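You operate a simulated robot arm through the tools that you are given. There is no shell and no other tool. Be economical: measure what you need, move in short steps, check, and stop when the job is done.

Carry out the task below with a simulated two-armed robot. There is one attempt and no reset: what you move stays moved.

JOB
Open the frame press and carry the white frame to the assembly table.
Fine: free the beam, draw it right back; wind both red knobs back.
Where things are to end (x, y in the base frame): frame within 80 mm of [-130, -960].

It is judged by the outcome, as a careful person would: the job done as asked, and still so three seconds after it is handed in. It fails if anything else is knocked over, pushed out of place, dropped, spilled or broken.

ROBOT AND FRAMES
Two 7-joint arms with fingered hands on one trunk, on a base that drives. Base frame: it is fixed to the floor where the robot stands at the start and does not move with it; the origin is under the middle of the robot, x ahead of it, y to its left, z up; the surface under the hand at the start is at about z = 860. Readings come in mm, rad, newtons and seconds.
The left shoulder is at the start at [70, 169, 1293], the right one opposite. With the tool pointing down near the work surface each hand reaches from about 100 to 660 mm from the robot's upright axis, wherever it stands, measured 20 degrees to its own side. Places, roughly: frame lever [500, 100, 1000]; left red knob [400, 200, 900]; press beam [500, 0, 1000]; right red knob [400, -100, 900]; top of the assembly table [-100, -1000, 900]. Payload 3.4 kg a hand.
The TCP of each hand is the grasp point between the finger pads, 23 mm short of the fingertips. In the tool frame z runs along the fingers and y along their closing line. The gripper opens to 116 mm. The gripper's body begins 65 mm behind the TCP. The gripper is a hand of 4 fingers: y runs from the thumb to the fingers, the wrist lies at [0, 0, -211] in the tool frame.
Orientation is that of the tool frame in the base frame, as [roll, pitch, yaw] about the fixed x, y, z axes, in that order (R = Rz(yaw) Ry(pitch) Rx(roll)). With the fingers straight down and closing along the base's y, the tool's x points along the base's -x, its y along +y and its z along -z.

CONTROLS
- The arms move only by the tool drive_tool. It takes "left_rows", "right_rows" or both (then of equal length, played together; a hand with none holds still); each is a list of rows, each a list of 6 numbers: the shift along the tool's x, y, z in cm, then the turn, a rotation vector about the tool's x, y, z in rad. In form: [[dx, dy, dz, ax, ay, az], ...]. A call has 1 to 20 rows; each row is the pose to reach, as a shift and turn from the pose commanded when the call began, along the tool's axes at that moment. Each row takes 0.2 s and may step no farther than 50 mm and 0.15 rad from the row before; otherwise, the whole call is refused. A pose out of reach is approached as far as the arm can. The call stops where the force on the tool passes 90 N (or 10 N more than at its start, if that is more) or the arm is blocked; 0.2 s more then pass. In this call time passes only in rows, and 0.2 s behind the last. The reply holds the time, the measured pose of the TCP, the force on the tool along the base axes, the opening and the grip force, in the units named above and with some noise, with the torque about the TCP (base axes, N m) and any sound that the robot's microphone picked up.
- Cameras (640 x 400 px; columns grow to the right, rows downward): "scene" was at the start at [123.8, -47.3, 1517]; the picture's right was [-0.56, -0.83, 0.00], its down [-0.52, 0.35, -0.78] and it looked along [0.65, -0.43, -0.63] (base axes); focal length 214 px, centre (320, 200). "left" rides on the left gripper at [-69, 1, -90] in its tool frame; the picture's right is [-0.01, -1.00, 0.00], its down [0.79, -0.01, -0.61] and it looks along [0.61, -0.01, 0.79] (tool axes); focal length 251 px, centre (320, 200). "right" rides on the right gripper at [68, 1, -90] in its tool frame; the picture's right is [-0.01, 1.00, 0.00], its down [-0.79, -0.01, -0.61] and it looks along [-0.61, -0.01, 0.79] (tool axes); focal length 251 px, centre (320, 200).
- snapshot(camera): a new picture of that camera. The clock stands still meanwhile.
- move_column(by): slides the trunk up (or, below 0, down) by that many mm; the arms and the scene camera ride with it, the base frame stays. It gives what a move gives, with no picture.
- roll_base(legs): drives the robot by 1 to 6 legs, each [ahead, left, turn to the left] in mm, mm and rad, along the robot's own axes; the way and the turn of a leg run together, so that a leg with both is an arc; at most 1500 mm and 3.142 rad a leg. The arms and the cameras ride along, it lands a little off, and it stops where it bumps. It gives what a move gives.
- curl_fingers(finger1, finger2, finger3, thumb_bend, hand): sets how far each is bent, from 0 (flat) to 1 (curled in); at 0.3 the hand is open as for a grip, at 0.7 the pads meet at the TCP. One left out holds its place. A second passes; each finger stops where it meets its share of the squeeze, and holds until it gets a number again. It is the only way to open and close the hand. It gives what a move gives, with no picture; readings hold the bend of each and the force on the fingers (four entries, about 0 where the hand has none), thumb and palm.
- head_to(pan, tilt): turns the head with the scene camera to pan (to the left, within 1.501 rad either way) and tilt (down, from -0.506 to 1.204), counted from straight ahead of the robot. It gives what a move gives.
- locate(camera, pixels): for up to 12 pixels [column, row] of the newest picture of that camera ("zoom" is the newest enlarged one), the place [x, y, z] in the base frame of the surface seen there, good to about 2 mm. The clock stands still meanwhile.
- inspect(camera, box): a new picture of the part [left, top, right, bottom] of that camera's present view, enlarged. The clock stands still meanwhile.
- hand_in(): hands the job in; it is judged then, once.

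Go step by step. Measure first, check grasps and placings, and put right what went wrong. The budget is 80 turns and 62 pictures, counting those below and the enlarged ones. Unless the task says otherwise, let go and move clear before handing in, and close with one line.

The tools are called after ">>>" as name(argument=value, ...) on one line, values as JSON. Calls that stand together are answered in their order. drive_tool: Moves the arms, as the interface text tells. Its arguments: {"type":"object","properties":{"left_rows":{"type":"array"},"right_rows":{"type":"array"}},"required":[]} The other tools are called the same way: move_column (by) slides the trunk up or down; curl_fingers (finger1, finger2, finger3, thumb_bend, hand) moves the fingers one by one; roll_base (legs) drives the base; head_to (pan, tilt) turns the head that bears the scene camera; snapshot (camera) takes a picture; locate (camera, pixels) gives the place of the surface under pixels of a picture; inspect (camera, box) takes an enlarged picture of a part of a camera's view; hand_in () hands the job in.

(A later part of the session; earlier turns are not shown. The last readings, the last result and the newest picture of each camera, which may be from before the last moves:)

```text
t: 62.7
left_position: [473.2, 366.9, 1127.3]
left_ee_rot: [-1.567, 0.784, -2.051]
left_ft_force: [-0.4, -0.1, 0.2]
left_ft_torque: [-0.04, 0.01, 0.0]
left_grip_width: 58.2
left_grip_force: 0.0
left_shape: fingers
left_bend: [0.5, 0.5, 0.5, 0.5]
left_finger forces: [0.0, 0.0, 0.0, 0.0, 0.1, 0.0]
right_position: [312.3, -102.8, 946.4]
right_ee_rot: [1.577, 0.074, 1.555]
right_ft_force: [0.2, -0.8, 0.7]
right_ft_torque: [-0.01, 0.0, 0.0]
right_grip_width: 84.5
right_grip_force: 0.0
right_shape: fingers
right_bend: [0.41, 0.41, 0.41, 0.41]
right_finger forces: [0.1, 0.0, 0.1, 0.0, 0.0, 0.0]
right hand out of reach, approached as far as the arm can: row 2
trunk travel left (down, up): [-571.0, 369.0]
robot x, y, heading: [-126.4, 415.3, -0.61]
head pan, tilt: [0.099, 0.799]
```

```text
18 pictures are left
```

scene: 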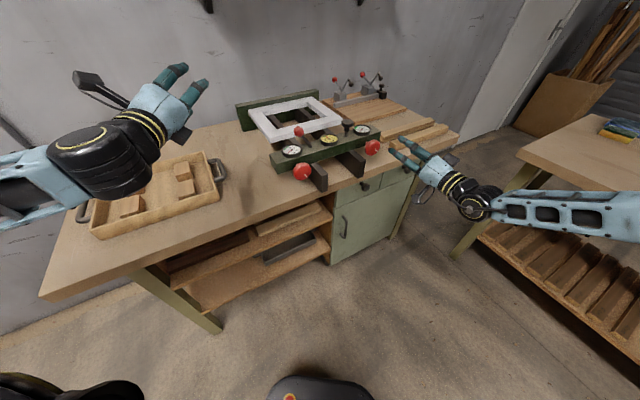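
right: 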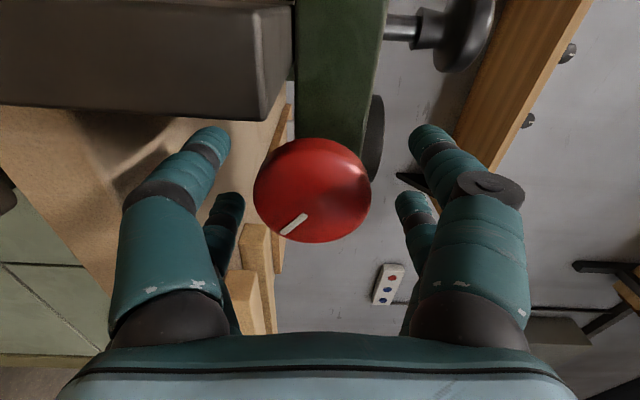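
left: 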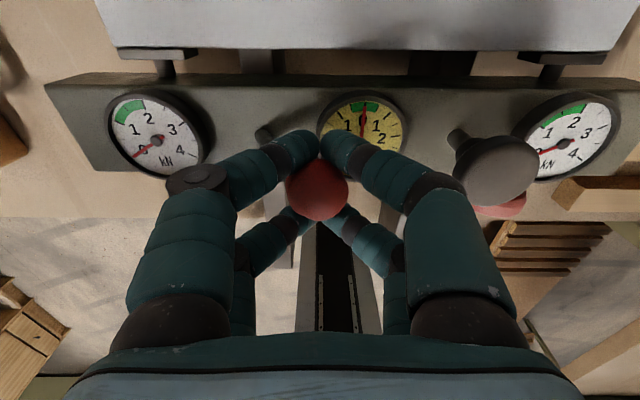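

The knob (312,190) lies between the digits. I'll close on it and turn counter-clockwise about 1.4 rad first.

>>> curl_fingers(hand="right", finger1=0.7, finger2=0.7, finger3=0.7, thumb_bend=0.7)

>>> drive_tool(right_rows=[[0, 0, 0, 0, 0, -0.14], [0, 0, 0, 0, 0, -0.28], [0, 0, 0, 0, 0, -0.42], [0, 0, 0, 0, 0, -0.56], [0, 0, 0, 0, 0, -0.7], [0, 0, 0, 0, 0, -0.84], [0, 0, 0, 0, 0, -0.98], [0, 0, 0, 0, 0, -1.12], [0, 0, 0, 0, 0, -1.26], [0, 0, 0, 0, 0, -1.4]])

>>> snapshot(camera="right")

```text
t: 63.7
left_position: [474.2, 365.1, 1127.2]
left_ee_rot: [-1.57, 0.784, -2.052]
left_ft_force: [0.2, 0.3, -0.6]
left_ft_torque: [-0.01, 0.02, -0.01]
left_grip_width: 58.2
left_grip_force: 0.0
left_shape: fingers
left_bend: [0.5, 0.5, 0.5, 0.5]
left_finger forces: [0.0, 0.0, 0.0, 0.0, 0.1, 0.1]
right_position: [312.8, -102.8, 944.6]
right_ee_rot: [1.58, 0.071, 1.556]
right_ft_force: [0.0, 2.6, -10.6]
right_ft_torque: [0.02, 0.03, 0.01]
right_grip_width: 26.6
right_grip_force: 17.9
right_shape: fingers
right_bend: [0.63, 0.62, 0.6, 0.61]
right_finger forces: [5.8, 7.1, 8.9, 0.1, 14.7, 0.0]
trunk travel left (down, up): [-571.0, 369.0]
robot x, y, heading: [-130.4, 418.4, -0.609]
head pan, tilt: [0.099, 0.799]
```

```text
t: 65.9
left_position: [473.7, 367.2, 1127.7]
left_ee_rot: [-1.568, 0.784, -2.05]
left_ft_force: [0.4, -0.8, -0.3]
left_ft_torque: [0.02, -0.03, -0.02]
left_grip_width: 58.2
left_grip_force: 0.1
left_shape: fingers
left_bend: [0.5, 0.5, 0.5, 0.5]
left_finger forces: [0.0, 0.0, 0.1, 0.0, 0.0, 0.1]
right_position: [312.9, -104.0, 949.4]
right_ee_rot: [1.533, 1.474, 1.518]
right_ft_force: [6.7, -4.9, 9.3]
right_ft_torque: [2.11, 1.42, -0.51]
right_grip_width: 35.4
right_grip_force: 42.1
right_shape: fingers
right_bend: [0.63, 0.65, 0.63, 0.6]
right_finger forces: [52.6, 2.9, 4.1, 0.0, 25.0, 0.0]
trunk travel left (down, up): [-571.0, 369.0]
robot x, y, heading: [-126.4, 415.9, -0.615]
head pan, tilt: [0.099, 0.799]
```

```text
17 pictures are left
```

right: 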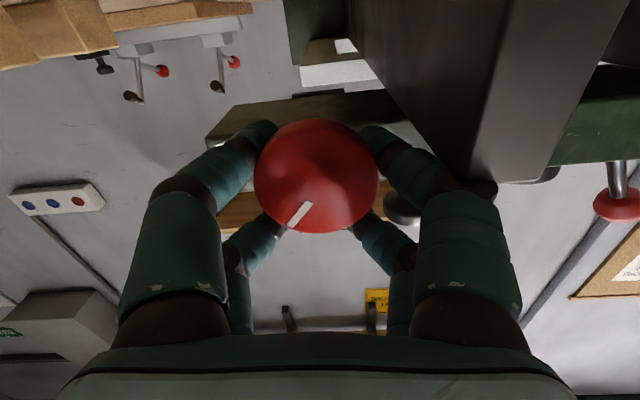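

The white mark moved with the hand, so the knob turned ~1.4 rad, but torque is 2.1 N·m and a digit is near the rail end (480,185) — either a stop or rail contact. I'll ease back, release, roll back to vertical closing and repeat in the clear sector, reading the torque.

>>> curl_fingers(hand="right", finger1=0.41, finger2=0.41, finger3=0.41, thumb_bend=0.41)

>>> snapshot(camera="right")

>>> drive_tool(right_rows=[[0, 0, 0, 0, 0, 0.15], [0, 0, 0, 0, 0, 0.3], [0, 0, 0, 0, 0, 0.45], [0, 0, 0, 0, 0, 0.6], [0, 0, 0, 0, 0, 0.75], [0, 0, 0, 0, 0, 0.9], [0, 0, 0, 0, 0, 1.05], [0, 0, 0, 0, 0, 1.2], [0, 0, 0, 0, 0, 1.35], [0, 0, 0, 0, 0, 1.5], [0, 0, 0, 0, 0, 1.65], [0, 0, 0, 0, 0, 1.8], [0, 0, 0, 0, 0, 1.95], [0, 0, 0, 0, 0, 2.1]])

```text
t: 66.9
left_position: [471.1, 367.1, 1129.9]
left_ee_rot: [-1.565, 0.783, -2.045]
left_ft_force: [-0.2, 0.8, 0.8]
left_ft_torque: [-0.01, 0.0, -0.02]
left_grip_width: 58.2
left_grip_force: 0.0
left_shape: fingers
left_bend: [0.5, 0.5, 0.5, 0.5]
left_finger forces: [0.0, 0.0, 0.1, 0.0, 0.1, 0.0]
right_position: [310.4, -101.0, 950.5]
right_ee_rot: [1.544, 1.472, 1.533]
right_ft_force: [6.5, -10.3, 29.5]
right_ft_torque: [1.13, 0.09, -0.16]
right_grip_width: 75.7
right_grip_force: 13.6
right_shape: fingers
right_bend: [0.44, 0.41, 0.41, 0.41]
right_finger forces: [28.0, 0.1, 0.0, 0.0, 0.0, 0.0]
trunk travel left (down, up): [-571.0, 369.0]
robot x, y, heading: [-129.2, 416.9, -0.608]
head pan, tilt: [0.099, 0.799]
```

```text
16 pictures are left
```

right: 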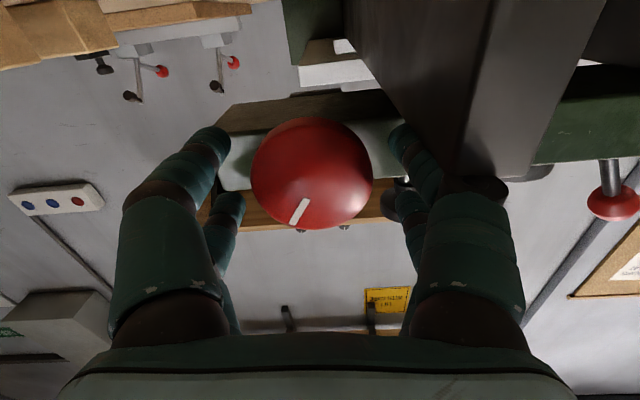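

```text
t: 69.6
left_position: [475.5, 349.0, 1126.6]
left_ee_rot: [-1.572, 0.788, -2.071]
left_ft_force: [0.2, 0.3, 0.5]
left_ft_torque: [-0.01, -0.03, -0.08]
left_grip_width: 58.1
left_grip_force: 0.1
left_shape: fingers
left_bend: [0.5, 0.5, 0.5, 0.5]
left_finger forces: [0.1, 0.0, 0.0, 0.0, 0.0, 0.0]
right_position: [283.7, -89.9, 971.9]
right_ee_rot: [1.592, -0.354, 1.485]
right_ft_force: [-3.1, -55.8, -20.0]
right_ft_torque: [-3.1, 0.25, -0.16]
right_grip_width: 85.4
right_grip_force: 25.1
right_shape: fingers
right_bend: [0.41, 0.41, 0.41, 0.38]
right_finger forces: [0.0, 0.0, 0.1, 0.1, 51.0, 0.1]
right hand out of reach, approached as far as the arm can: row 10, 11, 12, 13
trunk travel left (down, up): [-571.0, 369.0]
robot x, y, heading: [-127.1, 412.0, -0.624]
head pan, tilt: [0.099, 0.799]
stopped in row 13 (right hand): the force on the tool passed its limit at 91 N (the readings are from after the stop); the commanded pose is now the measured one
```

That confirms rail contact: the roll limit was reached and the hand drifted into the rail. I'll move away and back out, then roll back and check that the press hasn't shifted.

>>> drive_tool(right_rows=[[-0.7, 0.25, 0, 0, 0, 0], [-1.3, 0.5, -1, 0, 0, -0.1], [-1.3, 0.5, -3, 0, 0, -0.2], [-1.3, 0.5, -5, 0, 0, -0.34], [-1.3, 0.5, -7, 0, 0, -0.48]])

>>> inspect(camera="scene", box=[208, 80, 432, 220])

>>> locate(camera="zoom", pixels=[[200, 150], [320, 60], [130, 260], [420, 200], [300, 150], [270, 290]])

```text
t: 70.8
left_position: [474.1, 360.3, 1128.1]
left_ee_rot: [-1.566, 0.784, -2.059]
left_ft_force: [0.5, -0.7, 0.2]
left_ft_torque: [-0.01, -0.01, 0.02]
left_grip_width: 58.1
left_grip_force: 0.0
left_shape: fingers
left_bend: [0.5, 0.5, 0.5, 0.5]
left_finger forces: [0.1, 0.0, 0.0, 0.0, 0.0, 0.1]
right_position: [216.0, -81.4, 977.4]
right_ee_rot: [1.586, 0.131, 1.52]
right_ft_force: [-0.1, 0.6, 0.7]
right_ft_torque: [-0.01, 0.01, -0.02]
right_grip_width: 84.3
right_grip_force: 0.1
right_shape: fingers
right_bend: [0.41, 0.41, 0.41, 0.41]
right_finger forces: [0.0, 0.0, 0.0, 0.1, 0.1, 0.1]
trunk travel left (down, up): [-571.0, 369.0]
robot x, y, heading: [-123.6, 410.6, -0.623]
head pan, tilt: [0.099, 0.799]
```

```text
2.86 times, centred on (320, 150) of scene
```

zoom: 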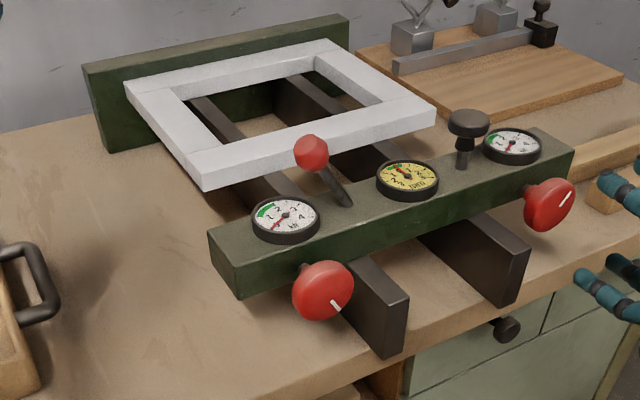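

```text
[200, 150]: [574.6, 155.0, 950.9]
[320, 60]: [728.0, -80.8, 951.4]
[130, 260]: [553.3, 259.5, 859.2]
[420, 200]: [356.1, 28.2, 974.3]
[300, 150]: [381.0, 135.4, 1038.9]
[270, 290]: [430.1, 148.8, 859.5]
```

The right knob's mark has turned from lower-right to upper-right and the press hasn't moved (frame still at 951). I'll set the base slightly nearer, straighten the hand and roll it to the negative side, which leaves a 2 rad sector free of the rail.

>>> roll_base(legs=[[17, 20, 0.012]])

>>> drive_tool(right_rows=[[-1.2, -1.7, 0, -0.005, 0.04, 0], [-2.5, -3.5, 0, -0.005, 0.04, 0]])

>>> drive_tool(right_rows=[[0, 0, 0, 0, 0, -0.15], [0, 0, 0, 0, 0, -0.3], [0, 0, 0, 0, 0, -0.45], [0, 0, 0, 0, 0, -0.6], [0, 0, 0, 0, 0, -0.75], [0, 0, 0, 0, 0, -0.9], [0, 0, 0, 0, 0, -1.05], [0, 0, 0, 0, 0, -1.2], [0, 0, 0, 0, 0, -1.35], [0, 0, 0, 0, 0, -1.5], [0, 0, 0, 0, 0, -1.65], [0, 0, 0, 0, 0, -1.8], [0, 0, 0, 0, 0, -1.95], [0, 0, 0, 0, 0, -2.1]])

```text
t: 71.6
left_position: [500.1, 370.1, 1129.4]
left_ee_rot: [-1.565, 0.785, -2.049]
left_ft_force: [-0.3, 0.0, 0.6]
left_ft_torque: [-0.01, 0.01, -0.04]
left_grip_width: 58.1
left_grip_force: 0.0
left_shape: fingers
left_bend: [0.5, 0.5, 0.5, 0.5]
left_finger forces: [0.1, 0.1, 0.0, 0.0, 0.0, 0.0]
right_position: [247.0, -72.9, 975.2]
right_ee_rot: [1.586, 0.13, 1.527]
right_ft_force: [0.4, -0.6, -0.6]
right_ft_torque: [0.01, -0.01, 0.0]
right_grip_width: 84.3
right_grip_force: 0.2
right_shape: fingers
right_bend: [0.41, 0.41, 0.41, 0.41]
right_finger forces: [0.0, 0.0, 0.1, 0.0, 0.0, 0.1]
trunk travel left (down, up): [-571.0, 369.0]
robot x, y, heading: [-95.3, 420.3, -0.611]
head pan, tilt: [0.099, 0.799]
```

```text
t: 72.2
left_position: [502.1, 370.1, 1128.6]
left_ee_rot: [-1.566, 0.784, -2.05]
left_ft_force: [0.2, 0.5, 0.5]
left_ft_torque: [0.01, -0.02, -0.03]
left_grip_width: 58.2
left_grip_force: 0.2
left_shape: fingers
left_bend: [0.5, 0.5, 0.5, 0.5]
left_finger forces: [0.1, 0.1, 0.1, 0.0, 0.0, 0.0]
right_position: [246.8, -102.9, 944.4]
right_ee_rot: [1.586, 0.127, 1.566]
right_ft_force: [1.4, -0.1, 0.7]
right_ft_torque: [0.02, 0.03, 0.0]
right_grip_width: 84.6
right_grip_force: 0.0
right_shape: fingers
right_bend: [0.41, 0.41, 0.41, 0.41]
right_finger forces: [0.0, 0.1, 0.0, 0.0, 0.0, 0.1]
trunk travel left (down, up): [-571.0, 369.0]
robot x, y, heading: [-98.8, 423.2, -0.61]
head pan, tilt: [0.099, 0.799]
```

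```text
t: 75.2
left_position: [500.7, 371.9, 1127.7]
left_ee_rot: [-1.567, 0.783, -2.05]
left_ft_force: [0.1, -0.5, 0.5]
left_ft_torque: [-0.05, -0.02, 0.0]
left_grip_width: 58.0
left_grip_force: 0.2
left_shape: fingers
left_bend: [0.5, 0.5, 0.5, 0.5]
left_finger forces: [0.0, 0.0, 0.1, 0.0, 0.1, 0.1]
right_position: [244.3, -102.9, 946.1]
right_ee_rot: [-1.596, 0.909, -1.597]
right_ft_force: [0.4, 0.1, -0.3]
right_ft_torque: [0.01, -0.02, 0.01]
right_grip_width: 84.6
right_grip_force: 0.0
right_shape: fingers
right_bend: [0.41, 0.41, 0.41, 0.41]
right_finger forces: [0.0, 0.1, 0.0, 0.0, 0.0, 0.1]
trunk travel left (down, up): [-571.0, 369.0]
robot x, y, heading: [-99.2, 422.9, -0.612]
head pan, tilt: [0.099, 0.799]
```

The hand is at [244,-103,946] with the negative roll. I'll roll to closing vertical (−1.3), go in 70 mm, grip and turn −1.4 rad.

>>> drive_tool(right_rows=[[0, 0, 0, 0, 0, -0.13], [0, 0, 0, 0, 0, -0.26], [0, 0, 0, 0, 0, -0.39], [0, 0, 0, 0, 0, -0.52], [0, 0, 0, 0, 0, -0.64], [0, 0, 2, 0, 0, -0.64], [0, 0, 4, 0, 0, -0.64], [0, 0, 5.5, 0, 0, -0.64], [0, 0, 7, 0, 0, -0.64]])

>>> curl_fingers(hand="right", finger1=0.7, finger2=0.7, finger3=0.7, thumb_bend=0.7)

>>> drive_tool(right_rows=[[0, 0, 0, 0, 0, -0.14], [0, 0, 0, 0, 0, -0.28], [0, 0, 0, 0, 0, -0.42], [0, 0, 0, 0, 0, -0.56], [0, 0, 0, 0, 0, -0.7], [0, 0, 0, 0, 0, -0.84], [0, 0, 0, 0, 0, -0.98], [0, 0, 0, 0, 0, -1.12], [0, 0, 0, 0, 0, -1.26]])

>>> snapshot(camera="right")

```text
t: 77.2
left_position: [501.9, 370.5, 1127.8]
left_ee_rot: [-1.568, 0.783, -2.051]
left_ft_force: [1.0, -0.2, -0.8]
left_ft_torque: [0.0, -0.01, 0.01]
left_grip_width: 58.2
left_grip_force: 0.0
left_shape: fingers
left_bend: [0.5, 0.5, 0.5, 0.5]
left_finger forces: [0.0, 0.0, 0.1, 0.0, 0.0, 0.1]
right_position: [317.5, -101.7, 945.5]
right_ee_rot: [-1.587, 0.273, -1.581]
right_ft_force: [0.0, 0.1, -0.7]
right_ft_torque: [-0.02, 0.0, 0.04]
right_grip_width: 84.6
right_grip_force: 0.0
right_shape: fingers
right_bend: [0.41, 0.41, 0.41, 0.41]
right_finger forces: [0.1, 0.0, 0.0, 0.0, 0.0, 0.0]
trunk travel left (down, up): [-571.0, 369.0]
robot x, y, heading: [-98.0, 417.5, -0.617]
head pan, tilt: [0.099, 0.799]
```

```text
t: 78.2
left_position: [502.5, 371.7, 1128.1]
left_ee_rot: [-1.568, 0.784, -2.052]
left_ft_force: [0.4, 1.2, -0.4]
left_ft_torque: [0.03, 0.02, 0.0]
left_grip_width: 58.2
left_grip_force: 0.1
left_shape: fingers
left_bend: [0.5, 0.5, 0.5, 0.5]
left_finger forces: [0.0, 0.0, 0.0, 0.1, 0.0, 0.1]
right_position: [317.2, -103.4, 944.7]
right_ee_rot: [-1.588, 0.272, -1.58]
right_ft_force: [4.5, -0.2, -0.5]
right_ft_torque: [0.01, 0.02, 0.06]
right_grip_width: 28.2
right_grip_force: 17.2
right_shape: fingers
right_bend: [0.61, 0.63, 0.65, 0.63]
right_finger forces: [9.6, 7.2, 5.0, 0.1, 11.3, 0.1]
trunk travel left (down, up): [-571.0, 369.0]
robot x, y, heading: [-101.7, 422.3, -0.609]
head pan, tilt: [0.099, 0.799]
```

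```text
t: 80.2
left_position: [504.0, 369.9, 1126.0]
left_ee_rot: [-1.569, 0.784, -2.053]
left_ft_force: [-0.4, -0.1, 0.0]
left_ft_torque: [0.03, 0.04, -0.01]
left_grip_width: 58.4
left_grip_force: 0.0
left_shape: fingers
left_bend: [0.5, 0.5, 0.5, 0.5]
left_finger forces: [0.0, 0.1, 0.0, 0.1, 0.0, 0.0]
right_position: [318.5, -104.7, 944.7]
right_ee_rot: [-1.601, -0.987, -1.553]
right_ft_force: [12.4, -4.6, 0.8]
right_ft_torque: [0.84, 0.06, 0.01]
right_grip_width: 19.7
right_grip_force: 26.0
right_shape: fingers
right_bend: [0.63, 0.62, 0.64, 0.66]
right_finger forces: [6.3, 17.0, 8.2, 0.0, 20.0, 0.0]
trunk travel left (down, up): [-571.0, 369.0]
robot x, y, heading: [-100.2, 422.4, -0.614]
head pan, tilt: [0.099, 0.799]
```

```text
14 pictures are left
```

right: 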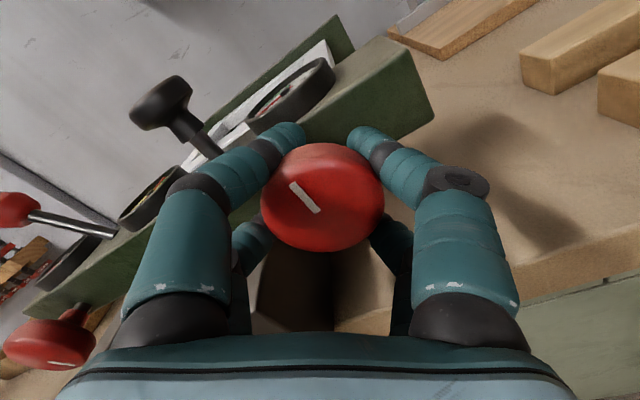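

It turned cleanly (0.84 N·m, no rail contact). I'll repeat two ratchet cycles.

>>> curl_fingers(hand="right", finger1=0.42, finger2=0.42, finger3=0.42, thumb_bend=0.42)

>>> drive_tool(right_rows=[[0, 0, 0, 0, 0, 0.14], [0, 0, 0, 0, 0, 0.28], [0, 0, 0, 0, 0, 0.42], [0, 0, 0, 0, 0, 0.56], [0, 0, 0, 0, 0, 0.7], [0, 0, 0, 0, 0, 0.84], [0, 0, 0, 0, 0, 0.98], [0, 0, 0, 0, 0, 1.12], [0, 0, 0, 0, 0, 1.26]])

>>> curl_fingers(hand="right", finger1=0.7, finger2=0.7, finger3=0.7, thumb_bend=0.7)

>>> drive_tool(right_rows=[[0, 0, 0, 0, 0, -0.14], [0, 0, 0, 0, 0, -0.28], [0, 0, 0, 0, 0, -0.42], [0, 0, 0, 0, 0, -0.56], [0, 0, 0, 0, 0, -0.7], [0, 0, 0, 0, 0, -0.84], [0, 0, 0, 0, 0, -0.98], [0, 0, 0, 0, 0, -1.12], [0, 0, 0, 0, 0, -1.26]])

>>> snapshot(camera="right")

>>> locate(camera="right", pixels=[[322, 200], [322, 150], [310, 230], [45, 345]])

```text
t: 81.2
left_position: [501.2, 370.1, 1128.4]
left_ee_rot: [-1.568, 0.785, -2.051]
left_ft_force: [-0.7, -0.1, 0.6]
left_ft_torque: [0.0, -0.01, 0.0]
left_grip_width: 58.0
left_grip_force: 0.0
left_shape: fingers
left_bend: [0.5, 0.5, 0.5, 0.5]
left_finger forces: [0.0, 0.0, 0.0, 0.1, 0.1, 0.0]
right_position: [316.1, -101.7, 944.5]
right_ee_rot: [-1.6, -0.987, -1.552]
right_ft_force: [-0.1, -0.5, 0.2]
right_ft_torque: [0.02, 0.02, 0.02]
right_grip_width: 81.2
right_grip_force: 0.1
right_shape: fingers
right_bend: [0.42, 0.42, 0.42, 0.42]
right_finger forces: [0.0, 0.0, 0.0, 0.0, 0.0, 0.0]
trunk travel left (down, up): [-571.0, 369.0]
robot x, y, heading: [-103.1, 416.8, -0.612]
head pan, tilt: [0.099, 0.799]
```

```text
t: 83.2
left_position: [501.3, 370.7, 1127.7]
left_ee_rot: [-1.565, 0.784, -2.05]
left_ft_force: [0.2, 0.1, 0.2]
left_ft_torque: [0.0, 0.02, -0.01]
left_grip_width: 58.2
left_grip_force: 0.0
left_shape: fingers
left_bend: [0.5, 0.5, 0.5, 0.5]
left_finger forces: [0.0, 0.0, 0.0, 0.1, 0.0, 0.1]
right_position: [315.5, -102.0, 943.6]
right_ee_rot: [-1.588, 0.276, -1.584]
right_ft_force: [-0.3, 0.5, 0.6]
right_ft_torque: [0.0, 0.0, 0.0]
right_grip_width: 81.4
right_grip_force: 0.1
right_shape: fingers
right_bend: [0.42, 0.42, 0.42, 0.42]
right_finger forces: [0.1, 0.0, 0.1, 0.0, 0.0, 0.1]
trunk travel left (down, up): [-571.0, 369.0]
robot x, y, heading: [-99.7, 418.6, -0.611]
head pan, tilt: [0.099, 0.799]
```

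```text
t: 84.2
left_position: [502.5, 371.4, 1127.9]
left_ee_rot: [-1.568, 0.783, -2.052]
left_ft_force: [0.4, 0.2, -0.6]
left_ft_torque: [0.0, 0.04, 0.01]
left_grip_width: 58.3
left_grip_force: 0.1
left_shape: fingers
left_bend: [0.5, 0.5, 0.5, 0.5]
left_finger forces: [0.0, 0.0, 0.0, 0.1, 0.0, 0.0]
right_position: [317.6, -102.3, 944.6]
right_ee_rot: [-1.588, 0.273, -1.583]
right_ft_force: [4.8, -0.6, 2.0]
right_ft_torque: [0.02, 0.03, 0.02]
right_grip_width: 28.7
right_grip_force: 16.7
right_shape: fingers
right_bend: [0.61, 0.63, 0.64, 0.63]
right_finger forces: [9.7, 6.9, 5.1, 0.0, 12.0, 0.0]
trunk travel left (down, up): [-571.0, 369.0]
robot x, y, heading: [-97.8, 420.0, -0.614]
head pan, tilt: [0.099, 0.799]
```

```text
t: 86.2
left_position: [504.4, 370.5, 1126.7]
left_ee_rot: [-1.57, 0.784, -2.054]
left_ft_force: [-0.1, 0.9, -0.8]
left_ft_torque: [-0.02, 0.01, 0.03]
left_grip_width: 58.1
left_grip_force: 0.1
left_shape: fingers
left_bend: [0.5, 0.5, 0.5, 0.5]
left_finger forces: [0.1, 0.0, 0.1, 0.1, 0.0, 0.0]
right_position: [318.0, -103.4, 942.3]
right_ee_rot: [-1.603, -0.985, -1.55]
right_ft_force: [13.9, -6.4, 5.0]
right_ft_torque: [1.39, -0.04, -0.01]
right_grip_width: 22.2
right_grip_force: 34.0
right_shape: fingers
right_bend: [0.62, 0.62, 0.63, 0.65]
right_finger forces: [7.0, 23.9, 6.4, 0.1, 31.5, 0.1]
trunk travel left (down, up): [-571.0, 369.0]
robot x, y, heading: [-97.3, 418.9, -0.611]
head pan, tilt: [0.099, 0.799]
```

```text
13 pictures are left
```

right: 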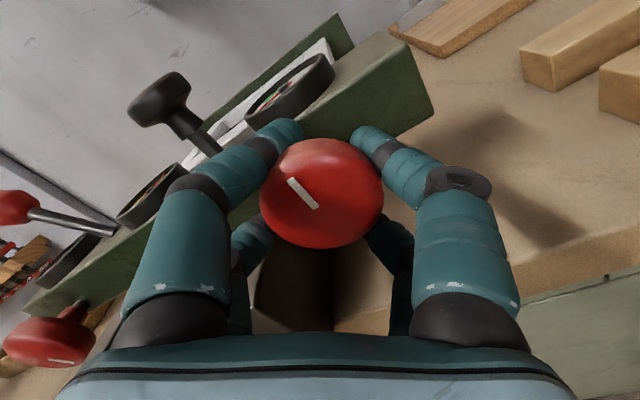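

```text
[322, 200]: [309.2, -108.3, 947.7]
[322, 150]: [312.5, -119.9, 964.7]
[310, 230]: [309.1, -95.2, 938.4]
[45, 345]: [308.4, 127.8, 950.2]
```

The mark is at the same place as after the previous cycle, so the knob either is at its stop or my grip slipped. I'll regrip and turn in short parts, reading the torque build-up.

>>> curl_fingers(hand="right", finger1=0.42, finger2=0.42, finger3=0.42, thumb_bend=0.42)

>>> drive_tool(right_rows=[[0, 0, 0, 0, 0, 0.14], [0, 0, 0, 0, 0, 0.28], [0, 0, 0, 0, 0, 0.42], [0, 0, 0, 0, 0, 0.56], [0, 0, 0, 0, 0, 0.7], [0, 0, 0, 0, 0, 0.84], [0, 0, 0, 0, 0, 0.98], [0, 0, 0, 0, 0, 1.12], [0, 0, 0, 0, 0, 1.26]])

>>> curl_fingers(hand="right", finger1=0.9, finger2=0.9, finger3=0.9, thumb_bend=0.9)

>>> drive_tool(right_rows=[[0, 0, 0, 0, 0, -0.1], [0, 0, 0, 0, 0, -0.2]])

>>> drive_tool(right_rows=[[0, 0, 0, 0, 0, -0.1], [0, 0, 0, 0, 0, -0.2]])

>>> snapshot(camera="right")

```text
t: 87.2
left_position: [501.8, 371.3, 1128.0]
left_ee_rot: [-1.567, 0.785, -2.051]
left_ft_force: [0.4, 0.5, 1.2]
left_ft_torque: [0.01, -0.03, 0.0]
left_grip_width: 58.1
left_grip_force: 0.1
left_shape: fingers
left_bend: [0.5, 0.5, 0.5, 0.5]
left_finger forces: [0.0, 0.1, 0.0, 0.1, 0.0, 0.0]
right_position: [316.3, -103.4, 945.8]
right_ee_rot: [-1.601, -0.986, -1.553]
right_ft_force: [-0.7, 0.2, 0.5]
right_ft_torque: [0.01, 0.02, -0.01]
right_grip_width: 81.6
right_grip_force: 0.2
right_shape: fingers
right_bend: [0.42, 0.42, 0.42, 0.42]
right_finger forces: [0.0, 0.0, 0.0, 0.1, 0.0, 0.0]
trunk travel left (down, up): [-571.0, 369.0]
robot x, y, heading: [-102.7, 421.4, -0.612]
head pan, tilt: [0.099, 0.799]
```

```text
t: 89.2
left_position: [501.1, 370.7, 1128.3]
left_ee_rot: [-1.568, 0.784, -2.05]
left_ft_force: [-0.1, 0.0, 0.4]
left_ft_torque: [0.01, -0.02, -0.01]
left_grip_width: 58.3
left_grip_force: 0.1
left_shape: fingers
left_bend: [0.5, 0.5, 0.5, 0.5]
left_finger forces: [0.0, 0.0, 0.0, 0.0, 0.0, 0.0]
right_position: [315.9, -102.6, 943.2]
right_ee_rot: [-1.587, 0.276, -1.582]
right_ft_force: [0.7, 0.6, -0.9]
right_ft_torque: [0.04, 0.0, 0.02]
right_grip_width: 81.4
right_grip_force: 0.1
right_shape: fingers
right_bend: [0.42, 0.42, 0.42, 0.42]
right_finger forces: [0.1, 0.0, 0.0, 0.1, 0.1, 0.0]
trunk travel left (down, up): [-571.0, 369.0]
robot x, y, heading: [-100.3, 419.4, -0.612]
head pan, tilt: [0.099, 0.799]
```

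```text
t: 90.2
left_position: [502.7, 372.4, 1126.1]
left_ee_rot: [-1.568, 0.786, -2.048]
left_ft_force: [-0.1, 0.9, -0.8]
left_ft_torque: [0.03, 0.0, 0.0]
left_grip_width: 58.3
left_grip_force: 0.0
left_shape: fingers
left_bend: [0.5, 0.5, 0.5, 0.5]
left_finger forces: [0.1, 0.1, 0.0, 0.0, 0.0, 0.0]
right_position: [318.0, -103.0, 946.9]
right_ee_rot: [-1.584, 0.274, -1.581]
right_ft_force: [15.5, -9.6, 17.6]
right_ft_torque: [-0.03, 0.18, 0.21]
right_grip_width: 26.6
right_grip_force: 30.7
right_shape: fingers
right_bend: [0.63, 0.67, 0.69, 0.69]
right_finger forces: [9.1, 10.0, 9.4, 0.0, 32.9, 0.0]
trunk travel left (down, up): [-571.0, 369.0]
robot x, y, heading: [-100.7, 422.3, -0.615]
head pan, tilt: [0.099, 0.799]
```

```text
t: 90.8
left_position: [504.2, 372.1, 1126.3]
left_ee_rot: [-1.568, 0.782, -2.053]
left_ft_force: [0.1, 0.0, -0.6]
left_ft_torque: [0.02, 0.01, -0.01]
left_grip_width: 58.0
left_grip_force: 0.2
left_shape: fingers
left_bend: [0.5, 0.5, 0.5, 0.5]
left_finger forces: [0.0, 0.0, 0.0, 0.0, 0.0, 0.0]
right_position: [318.3, -102.7, 944.6]
right_ee_rot: [-1.587, 0.074, -1.577]
right_ft_force: [21.8, -10.7, 19.0]
right_ft_torque: [1.09, 0.06, 0.14]
right_grip_width: 23.6
right_grip_force: 40.6
right_shape: fingers
right_bend: [0.63, 0.67, 0.69, 0.7]
right_finger forces: [7.2, 22.2, 10.6, 0.0, 41.9, 0.0]
trunk travel left (down, up): [-571.0, 369.0]
robot x, y, heading: [-100.8, 422.4, -0.613]
head pan, tilt: [0.099, 0.799]
```

```text
t: 91.4
left_position: [502.9, 369.3, 1125.8]
left_ee_rot: [-1.572, 0.785, -2.055]
left_ft_force: [0.4, 0.1, -0.1]
left_ft_torque: [0.01, 0.01, 0.01]
left_grip_width: 58.4
left_grip_force: 0.0
left_shape: fingers
left_bend: [0.5, 0.5, 0.5, 0.5]
left_finger forces: [0.0, 0.0, 0.0, 0.1, 0.0, 0.0]
right_position: [318.8, -104.8, 943.3]
right_ee_rot: [-1.588, -0.127, -1.577]
right_ft_force: [22.8, -15.5, 18.5]
right_ft_torque: [1.08, -0.08, 0.12]
right_grip_width: 17.8
right_grip_force: 48.9
right_shape: fingers
right_bend: [0.64, 0.65, 0.68, 0.71]
right_finger forces: [6.7, 23.2, 16.2, 0.0, 52.2, 0.0]
trunk travel left (down, up): [-571.0, 369.0]
robot x, y, heading: [-98.4, 419.2, -0.608]
head pan, tilt: [0.099, 0.799]
```

```text
12 pictures are left
```

right: 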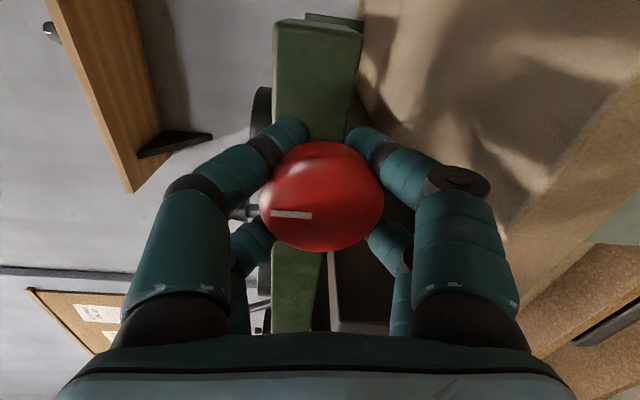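

The torque jumped to 1.1 N·m at once and the mark stays at about 120° (started near −57°): the right knob is wound back ~177° to its stop. I'll release, back out, and look left before shifting the base to the other knob.

>>> curl_fingers(hand="right", finger1=0.41, finger2=0.41, finger3=0.41, thumb_bend=0.41)

>>> drive_tool(right_rows=[[0, 0, -2.5, 0, 0, 0.14], [0, 0, -5, 0, 0, 0.28], [0, 0, -7.5, 0, 0, 0.4]])

>>> head_to(pan=1.2, tilt=0.6)

>>> snapshot(camera="scene")

```text
t: 92.4
left_position: [502.3, 371.7, 1127.9]
left_ee_rot: [-1.568, 0.784, -2.051]
left_ft_force: [0.8, -0.4, 0.2]
left_ft_torque: [-0.01, 0.0, -0.01]
left_grip_width: 58.1
left_grip_force: 0.0
left_shape: fingers
left_bend: [0.5, 0.5, 0.5, 0.5]
left_finger forces: [0.1, 0.1, 0.1, 0.0, 0.0, 0.0]
right_position: [317.5, -102.7, 944.3]
right_ee_rot: [-1.588, -0.128, -1.575]
right_ft_force: [-0.3, 0.1, 0.2]
right_ft_torque: [0.0, -0.03, 0.0]
right_grip_width: 84.5
right_grip_force: 0.0
right_shape: fingers
right_bend: [0.41, 0.41, 0.41, 0.41]
right_finger forces: [0.0, 0.0, 0.0, 0.0, 0.0, 0.1]
trunk travel left (down, up): [-571.0, 369.0]
robot x, y, heading: [-99.1, 422.9, -0.61]
head pan, tilt: [0.099, 0.799]
```

```text
t: 93.2
left_position: [500.6, 369.8, 1128.4]
left_ee_rot: [-1.566, 0.784, -2.047]
left_ft_force: [0.0, -0.2, 0.7]
left_ft_torque: [-0.01, -0.01, 0.0]
left_grip_width: 58.5
left_grip_force: 0.0
left_shape: fingers
left_bend: [0.5, 0.5, 0.5, 0.5]
left_finger forces: [0.0, 0.1, 0.0, 0.0, 0.0, 0.0]
right_position: [240.0, -103.1, 945.7]
right_ee_rot: [-1.586, 0.273, -1.58]
right_ft_force: [-0.9, 0.6, 0.8]
right_ft_torque: [0.01, 0.0, 0.0]
right_grip_width: 84.4
right_grip_force: 0.0
right_shape: fingers
right_bend: [0.41, 0.41, 0.41, 0.41]
right_finger forces: [0.0, 0.1, 0.0, 0.1, 0.1, 0.1]
trunk travel left (down, up): [-571.0, 369.0]
robot x, y, heading: [-104.5, 417.9, -0.612]
head pan, tilt: [0.099, 0.799]
```

```text
t: 94.6
left_position: [501.3, 370.3, 1127.4]
left_ee_rot: [-1.566, 0.783, -2.05]
left_ft_force: [-0.9, -0.8, 0.2]
left_ft_torque: [0.01, -0.01, 0.01]
left_grip_width: 58.0
left_grip_force: 0.1
left_shape: fingers
left_bend: [0.5, 0.5, 0.5, 0.5]
left_finger forces: [0.0, 0.1, 0.0, 0.0, 0.1, 0.0]
right_position: [242.4, -102.5, 945.8]
right_ee_rot: [-1.588, 0.273, -1.58]
right_ft_force: [-0.6, 0.4, -0.3]
right_ft_torque: [-0.03, 0.05, 0.0]
right_grip_width: 84.4
right_grip_force: 0.1
right_shape: fingers
right_bend: [0.41, 0.41, 0.41, 0.41]
right_finger forces: [0.0, 0.0, 0.1, 0.0, 0.1, 0.1]
trunk travel left (down, up): [-571.0, 369.0]
robot x, y, heading: [-100.6, 415.1, -0.606]
head pan, tilt: [1.201, 0.6]
```

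```text
11 pictures are left
```

scene: 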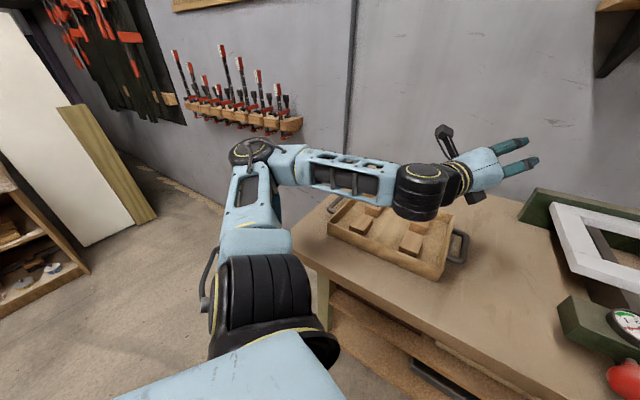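

The space to the left is clear. I'll shift the base 253 mm in +y so the right hand lines up with the left knob.

>>> roll_base(legs=[[-145, 207, 0]])

>>> snapshot(camera="right")

```text
t: 96.4
left_position: [501.9, 625.2, 1127.9]
left_ee_rot: [-1.568, 0.783, -2.043]
left_ft_force: [0.1, -0.1, 1.0]
left_ft_torque: [0.01, 0.01, 0.01]
left_grip_width: 58.1
left_grip_force: 0.1
left_shape: fingers
left_bend: [0.5, 0.5, 0.5, 0.5]
left_finger forces: [0.0, 0.0, 0.1, 0.0, 0.1, 0.0]
right_position: [243.2, 149.4, 946.0]
right_ee_rot: [-1.587, 0.272, -1.574]
right_ft_force: [0.0, 0.0, -0.2]
right_ft_torque: [0.01, 0.0, 0.01]
right_grip_width: 84.1
right_grip_force: 0.0
right_shape: fingers
right_bend: [0.41, 0.41, 0.41, 0.41]
right_finger forces: [0.1, 0.0, 0.0, 0.0, 0.1, 0.0]
trunk travel left (down, up): [-571.0, 369.0]
robot x, y, heading: [-96.5, 669.6, -0.6]
head pan, tilt: [1.201, 0.6]
```

```text
10 pictures are left
```

right: 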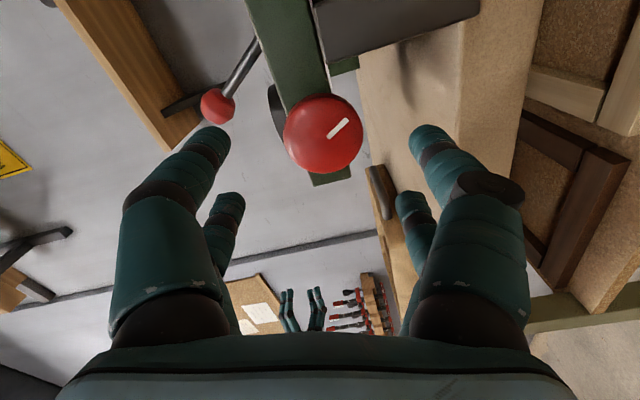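

The knob (323,135) is centred. I'll go in and run the first winding, followed by two ratchet cycles.

>>> drive_tool(right_rows=[[0, 0, 2, 0, 0, 0], [0, 0, 4, 0, 0, 0], [0, 0, 6, 0, 0, 0], [0, 0, 7.4, 0, 0, 0]])

>>> curl_fingers(hand="right", finger1=0.7, finger2=0.7, finger3=0.7, thumb_bend=0.7)

>>> drive_tool(right_rows=[[0, 0, 0, 0, 0, -0.14], [0, 0, 0, 0, 0, -0.28], [0, 0, 0, 0, 0, -0.42], [0, 0, 0, 0, 0, -0.56], [0, 0, 0, 0, 0, -0.7], [0, 0, 0, 0, 0, -0.84], [0, 0, 0, 0, 0, -0.98], [0, 0, 0, 0, 0, -1.12], [0, 0, 0, 0, 0, -1.26]])

>>> curl_fingers(hand="right", finger1=0.42, finger2=0.42, finger3=0.42, thumb_bend=0.42)

>>> drive_tool(right_rows=[[0, 0, 0, 0, 0, 0.14], [0, 0, 0, 0, 0, 0.28], [0, 0, 0, 0, 0, 0.42], [0, 0, 0, 0, 0, 0.56], [0, 0, 0, 0, 0, 0.7], [0, 0, 0, 0, 0, 0.84], [0, 0, 0, 0, 0, 0.98], [0, 0, 0, 0, 0, 1.12], [0, 0, 0, 0, 0, 1.26]])

>>> curl_fingers(hand="right", finger1=0.7, finger2=0.7, finger3=0.7, thumb_bend=0.7)

>>> drive_tool(right_rows=[[0, 0, 0, 0, 0, -0.14], [0, 0, 0, 0, 0, -0.28], [0, 0, 0, 0, 0, -0.42], [0, 0, 0, 0, 0, -0.56], [0, 0, 0, 0, 0, -0.7], [0, 0, 0, 0, 0, -0.84], [0, 0, 0, 0, 0, -0.98], [0, 0, 0, 0, 0, -1.12], [0, 0, 0, 0, 0, -1.26]])

>>> snapshot(camera="right")

```text
t: 97.4
left_position: [501.0, 624.4, 1127.7]
left_ee_rot: [-1.567, 0.783, -2.046]
left_ft_force: [0.5, 0.2, -0.4]
left_ft_torque: [-0.01, 0.03, 0.01]
left_grip_width: 58.1
left_grip_force: 0.0
left_shape: fingers
left_bend: [0.5, 0.5, 0.5, 0.5]
left_finger forces: [0.0, 0.0, 0.0, 0.0, 0.0, 0.0]
right_position: [316.5, 150.4, 944.9]
right_ee_rot: [-1.587, 0.273, -1.577]
right_ft_force: [-0.1, -0.3, 0.0]
right_ft_torque: [0.01, 0.01, 0.02]
right_grip_width: 84.3
right_grip_force: 0.0
right_shape: fingers
right_bend: [0.41, 0.41, 0.41, 0.41]
right_finger forces: [0.0, 0.0, 0.0, 0.0, 0.0, 0.1]
trunk travel left (down, up): [-571.0, 369.0]
robot x, y, heading: [-101.1, 670.5, -0.604]
head pan, tilt: [1.201, 0.6]
```

```text
t: 98.4
left_position: [502.3, 625.8, 1126.3]
left_ee_rot: [-1.568, 0.785, -2.044]
left_ft_force: [-0.2, 0.2, -0.1]
left_ft_torque: [0.03, -0.01, 0.01]
left_grip_width: 58.0
left_grip_force: 0.0
left_shape: fingers
left_bend: [0.5, 0.5, 0.5, 0.5]
left_finger forces: [0.0, 0.0, 0.0, 0.1, 0.1, 0.0]
right_position: [318.1, 150.6, 944.2]
right_ee_rot: [-1.588, 0.271, -1.575]
right_ft_force: [2.1, 2.4, -2.4]
right_ft_torque: [-0.01, -0.01, 0.03]
right_grip_width: 23.6
right_grip_force: 15.9
right_shape: fingers
right_bend: [0.62, 0.62, 0.64, 0.65]
right_finger forces: [8.5, 9.5, 5.9, 0.0, 8.4, 0.0]
trunk travel left (down, up): [-571.0, 369.0]
robot x, y, heading: [-102.4, 673.4, -0.607]
head pan, tilt: [1.201, 0.6]
```

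```text
t: 100.4
left_position: [503.3, 626.0, 1126.7]
left_ee_rot: [-1.569, 0.783, -2.045]
left_ft_force: [-0.2, 0.0, -0.1]
left_ft_torque: [0.02, 0.01, 0.02]
left_grip_width: 58.2
left_grip_force: 0.2
left_shape: fingers
left_bend: [0.5, 0.5, 0.5, 0.5]
left_finger forces: [0.0, 0.0, 0.0, 0.0, 0.1, 0.0]
right_position: [320.1, 150.0, 945.0]
right_ee_rot: [-1.602, -0.992, -1.541]
right_ft_force: [3.8, 20.3, -19.2]
right_ft_torque: [-0.14, 0.2, 0.28]
right_grip_width: 20.0
right_grip_force: 25.8
right_shape: fingers
right_bend: [0.62, 0.63, 0.64, 0.65]
right_finger forces: [12.8, 16.0, 15.1, 0.0, 8.7, 0.1]
trunk travel left (down, up): [-571.0, 369.0]
robot x, y, heading: [-97.8, 671.5, -0.606]
head pan, tilt: [1.201, 0.6]
```

```text
t: 101.4
left_position: [498.3, 626.6, 1129.8]
left_ee_rot: [-1.562, 0.783, -2.042]
left_ft_force: [0.0, -0.3, 0.8]
left_ft_torque: [0.02, 0.01, 0.01]
left_grip_width: 58.2
left_grip_force: 0.0
left_shape: fingers
left_bend: [0.5, 0.5, 0.5, 0.5]
left_finger forces: [0.0, 0.0, 0.1, 0.0, 0.1, 0.1]
right_position: [315.3, 148.3, 948.6]
right_ee_rot: [-1.586, -0.992, -1.558]
right_ft_force: [0.9, -9.3, 23.9]
right_ft_torque: [-1.36, 0.72, 0.27]
right_grip_width: 78.8
right_grip_force: 11.9
right_shape: fingers
right_bend: [0.43, 0.42, 0.42, 0.42]
right_finger forces: [24.1, 0.0, 0.0, 0.1, 0.0, 0.0]
trunk travel left (down, up): [-571.0, 369.0]
robot x, y, heading: [-100.3, 668.7, -0.607]
head pan, tilt: [1.201, 0.6]
```

```text
t: 103.4
left_position: [500.6, 624.3, 1127.7]
left_ee_rot: [-1.567, 0.784, -2.044]
left_ft_force: [0.2, 0.4, 0.1]
left_ft_torque: [0.04, 0.02, 0.01]
left_grip_width: 58.3
left_grip_force: 0.0
left_shape: fingers
left_bend: [0.5, 0.5, 0.5, 0.5]
left_finger forces: [0.0, 0.1, 0.1, 0.1, 0.0, 0.0]
right_position: [317.7, 149.1, 944.0]
right_ee_rot: [-1.589, 0.274, -1.573]
right_ft_force: [-0.6, 0.4, 0.5]
right_ft_torque: [-0.01, 0.02, -0.01]
right_grip_width: 81.8
right_grip_force: 0.0
right_shape: fingers
right_bend: [0.42, 0.42, 0.42, 0.42]
right_finger forces: [0.1, 0.1, 0.0, 0.0, 0.0, 0.0]
trunk travel left (down, up): [-571.0, 369.0]
robot x, y, heading: [-97.3, 669.9, -0.604]
head pan, tilt: [1.201, 0.6]
```

```text
t: 104.4
left_position: [501.0, 625.5, 1129.0]
left_ee_rot: [-1.566, 0.784, -2.046]
left_ft_force: [-0.3, -0.5, -0.5]
left_ft_torque: [0.01, 0.02, 0.02]
left_grip_width: 58.3
left_grip_force: 0.0
left_shape: fingers
left_bend: [0.5, 0.5, 0.5, 0.5]
left_finger forces: [0.0, 0.0, 0.0, 0.1, 0.0, 0.0]
right_position: [317.2, 148.4, 944.6]
right_ee_rot: [-1.589, 0.272, -1.574]
right_ft_force: [2.3, 1.6, -1.9]
right_ft_torque: [0.03, 0.02, 0.04]
right_grip_width: 23.3
right_grip_force: 15.9
right_shape: fingers
right_bend: [0.62, 0.61, 0.63, 0.64]
right_finger forces: [7.9, 9.6, 6.4, 0.1, 8.0, 0.1]
trunk travel left (down, up): [-571.0, 369.0]
robot x, y, heading: [-96.1, 667.9, -0.606]
head pan, tilt: [1.201, 0.6]
```

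```text
t: 106.4
left_position: [503.0, 626.2, 1127.1]
left_ee_rot: [-1.57, 0.78, -2.046]
left_ft_force: [0.0, 0.3, 0.4]
left_ft_torque: [0.03, 0.0, 0.04]
left_grip_width: 58.2
left_grip_force: 0.0
left_shape: fingers
left_bend: [0.5, 0.5, 0.5, 0.5]
left_finger forces: [0.0, 0.0, 0.0, 0.0, 0.1, 0.0]
right_position: [319.9, 149.9, 944.8]
right_ee_rot: [-1.602, -0.994, -1.542]
right_ft_force: [5.4, 23.2, -13.7]
right_ft_torque: [-0.48, 0.42, 0.13]
right_grip_width: 21.1
right_grip_force: 33.0
right_shape: fingers
right_bend: [0.6, 0.63, 0.63, 0.64]
right_finger forces: [24.2, 16.1, 15.9, 0.0, 9.2, 0.1]
trunk travel left (down, up): [-571.0, 369.0]
robot x, y, heading: [-102.7, 668.7, -0.606]
head pan, tilt: [1.201, 0.6]
```

```text
9 pictures are left
```

right: 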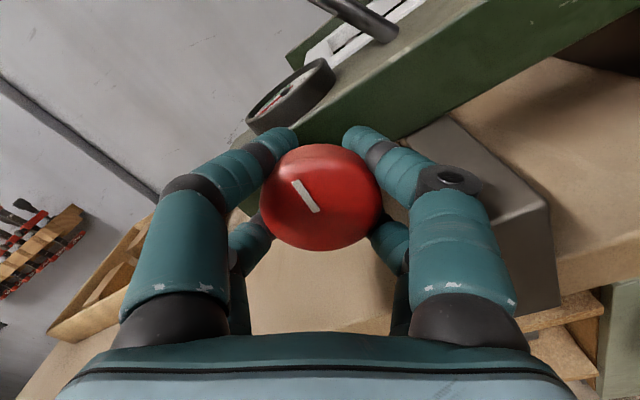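

The left knob's mark now stands at the same angle as the right knob's at its stop. I'll regrip and turn once more in parts to confirm by torque and mark.

>>> curl_fingers(hand="right", finger1=0.42, finger2=0.42, finger3=0.42, thumb_bend=0.42)

>>> drive_tool(right_rows=[[0, 0, 0, 0, 0, 0.14], [0, 0, 0, 0, 0, 0.28], [0, 0, 0, 0, 0, 0.42], [0, 0, 0, 0, 0, 0.56], [0, 0, 0, 0, 0, 0.7], [0, 0, 0, 0, 0, 0.84], [0, 0, 0, 0, 0, 0.98], [0, 0, 0, 0, 0, 1.12], [0, 0, 0, 0, 0, 1.26]])

>>> curl_fingers(hand="right", finger1=0.8, finger2=0.8, finger3=0.8, thumb_bend=0.8)

>>> drive_tool(right_rows=[[0, 0, 0, 0, 0, -0.1], [0, 0, 0, 0, 0, -0.2]])

>>> drive_tool(right_rows=[[0, 0, 0, 0, 0, -0.14], [0, 0, 0, 0, 0, -0.28], [0, 0, 0, 0, 0, -0.42], [0, 0, 0, 0, 0, -0.56], [0, 0, 0, 0, 0, -0.7]])

>>> snapshot(camera="right")

```text
t: 107.4
left_position: [497.9, 627.2, 1129.5]
left_ee_rot: [-1.562, 0.785, -2.041]
left_ft_force: [0.1, 1.0, -0.3]
left_ft_torque: [-0.01, -0.02, -0.01]
left_grip_width: 58.1
left_grip_force: 0.1
left_shape: fingers
left_bend: [0.5, 0.5, 0.5, 0.5]
left_finger forces: [0.1, 0.0, 0.1, 0.0, 0.0, 0.0]
right_position: [315.5, 147.6, 949.6]
right_ee_rot: [-1.585, -0.992, -1.56]
right_ft_force: [0.7, -12.3, 29.6]
right_ft_torque: [-1.69, 0.85, 0.41]
right_grip_width: 77.6
right_grip_force: 15.2
right_shape: fingers
right_bend: [0.43, 0.42, 0.42, 0.42]
right_finger forces: [29.9, 0.0, 0.1, 0.1, 0.0, 0.1]
trunk travel left (down, up): [-571.0, 369.0]
robot x, y, heading: [-101.2, 669.2, -0.603]
head pan, tilt: [1.201, 0.6]
```

```text
t: 109.4
left_position: [501.0, 626.0, 1127.9]
left_ee_rot: [-1.566, 0.785, -2.046]
left_ft_force: [0.0, -0.3, -0.2]
left_ft_torque: [-0.01, -0.01, -0.01]
left_grip_width: 57.9
left_grip_force: 0.1
left_shape: fingers
left_bend: [0.5, 0.5, 0.5, 0.5]
left_finger forces: [0.0, 0.0, 0.0, 0.1, 0.1, 0.0]
right_position: [317.8, 147.8, 944.2]
right_ee_rot: [-1.588, 0.274, -1.573]
right_ft_force: [0.0, -0.6, 0.8]
right_ft_torque: [0.03, -0.02, 0.02]
right_grip_width: 81.8
right_grip_force: 0.1
right_shape: fingers
right_bend: [0.42, 0.42, 0.42, 0.42]
right_finger forces: [0.1, 0.0, 0.0, 0.0, 0.1, 0.1]
trunk travel left (down, up): [-571.0, 369.0]
robot x, y, heading: [-100.5, 672.3, -0.607]
head pan, tilt: [1.201, 0.6]
```

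```text
t: 110.4
left_position: [501.3, 624.9, 1127.1]
left_ee_rot: [-1.567, 0.784, -2.044]
left_ft_force: [-0.2, -0.1, 0.9]
left_ft_torque: [0.01, 0.03, 0.01]
left_grip_width: 58.1
left_grip_force: 0.0
left_shape: fingers
left_bend: [0.5, 0.5, 0.5, 0.5]
left_finger forces: [0.0, 0.0, 0.0, 0.1, 0.0, 0.0]
right_position: [317.2, 149.7, 945.6]
right_ee_rot: [-1.586, 0.273, -1.577]
right_ft_force: [2.7, -4.1, 7.0]
right_ft_torque: [0.0, 0.12, 0.12]
right_grip_width: 22.5
right_grip_force: 24.7
right_shape: fingers
right_bend: [0.64, 0.63, 0.67, 0.68]
right_finger forces: [9.2, 11.0, 8.7, 0.0, 20.2, 0.0]
trunk travel left (down, up): [-571.0, 369.0]
robot x, y, heading: [-100.1, 671.1, -0.605]
head pan, tilt: [1.201, 0.6]
```

```text
t: 111.0
left_position: [499.8, 625.7, 1128.1]
left_ee_rot: [-1.565, 0.784, -2.045]
left_ft_force: [-0.1, -0.3, -0.5]
left_ft_torque: [-0.02, 0.0, 0.03]
left_grip_width: 58.4
left_grip_force: 0.1
left_shape: fingers
left_bend: [0.5, 0.5, 0.5, 0.5]
left_finger forces: [0.0, 0.0, 0.0, 0.0, 0.0, 0.1]
right_position: [317.7, 149.1, 945.9]
right_ee_rot: [-1.587, 0.072, -1.571]
right_ft_force: [2.6, -3.8, 9.1]
right_ft_torque: [0.02, 0.08, 0.07]
right_grip_width: 22.2
right_grip_force: 24.0
right_shape: fingers
right_bend: [0.64, 0.64, 0.67, 0.68]
right_finger forces: [9.2, 10.8, 8.8, 0.0, 20.3, 0.0]
trunk travel left (down, up): [-571.0, 369.0]
robot x, y, heading: [-99.2, 668.6, -0.603]
head pan, tilt: [1.201, 0.6]
```

```text
t: 112.2
left_position: [502.2, 628.7, 1126.2]
left_ee_rot: [-1.565, 0.78, -2.044]
left_ft_force: [0.7, 0.4, -0.1]
left_ft_torque: [-0.01, -0.02, -0.02]
left_grip_width: 58.2
left_grip_force: 0.1
left_shape: fingers
left_bend: [0.5, 0.5, 0.5, 0.5]
left_finger forces: [0.0, 0.1, 0.0, 0.1, 0.0, 0.1]
right_position: [319.4, 152.9, 943.6]
right_ee_rot: [-1.596, -0.623, -1.551]
right_ft_force: [5.7, 19.5, -1.4]
right_ft_torque: [4.35, -0.61, -2.29]
right_grip_width: 19.7
right_grip_force: 90.7
right_shape: fingers
right_bend: [0.6, 0.64, 0.69, 0.68]
right_finger forces: [100.4, 17.1, 6.3, 0.0, 57.9, 0.1]
trunk travel left (down, up): [-571.0, 369.0]
robot x, y, heading: [-103.2, 673.7, -0.606]
head pan, tilt: [1.201, 0.6]
```

```text
8 pictures are left
```

right: 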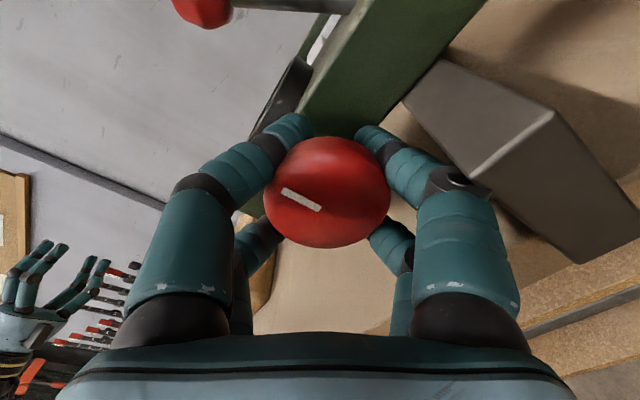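

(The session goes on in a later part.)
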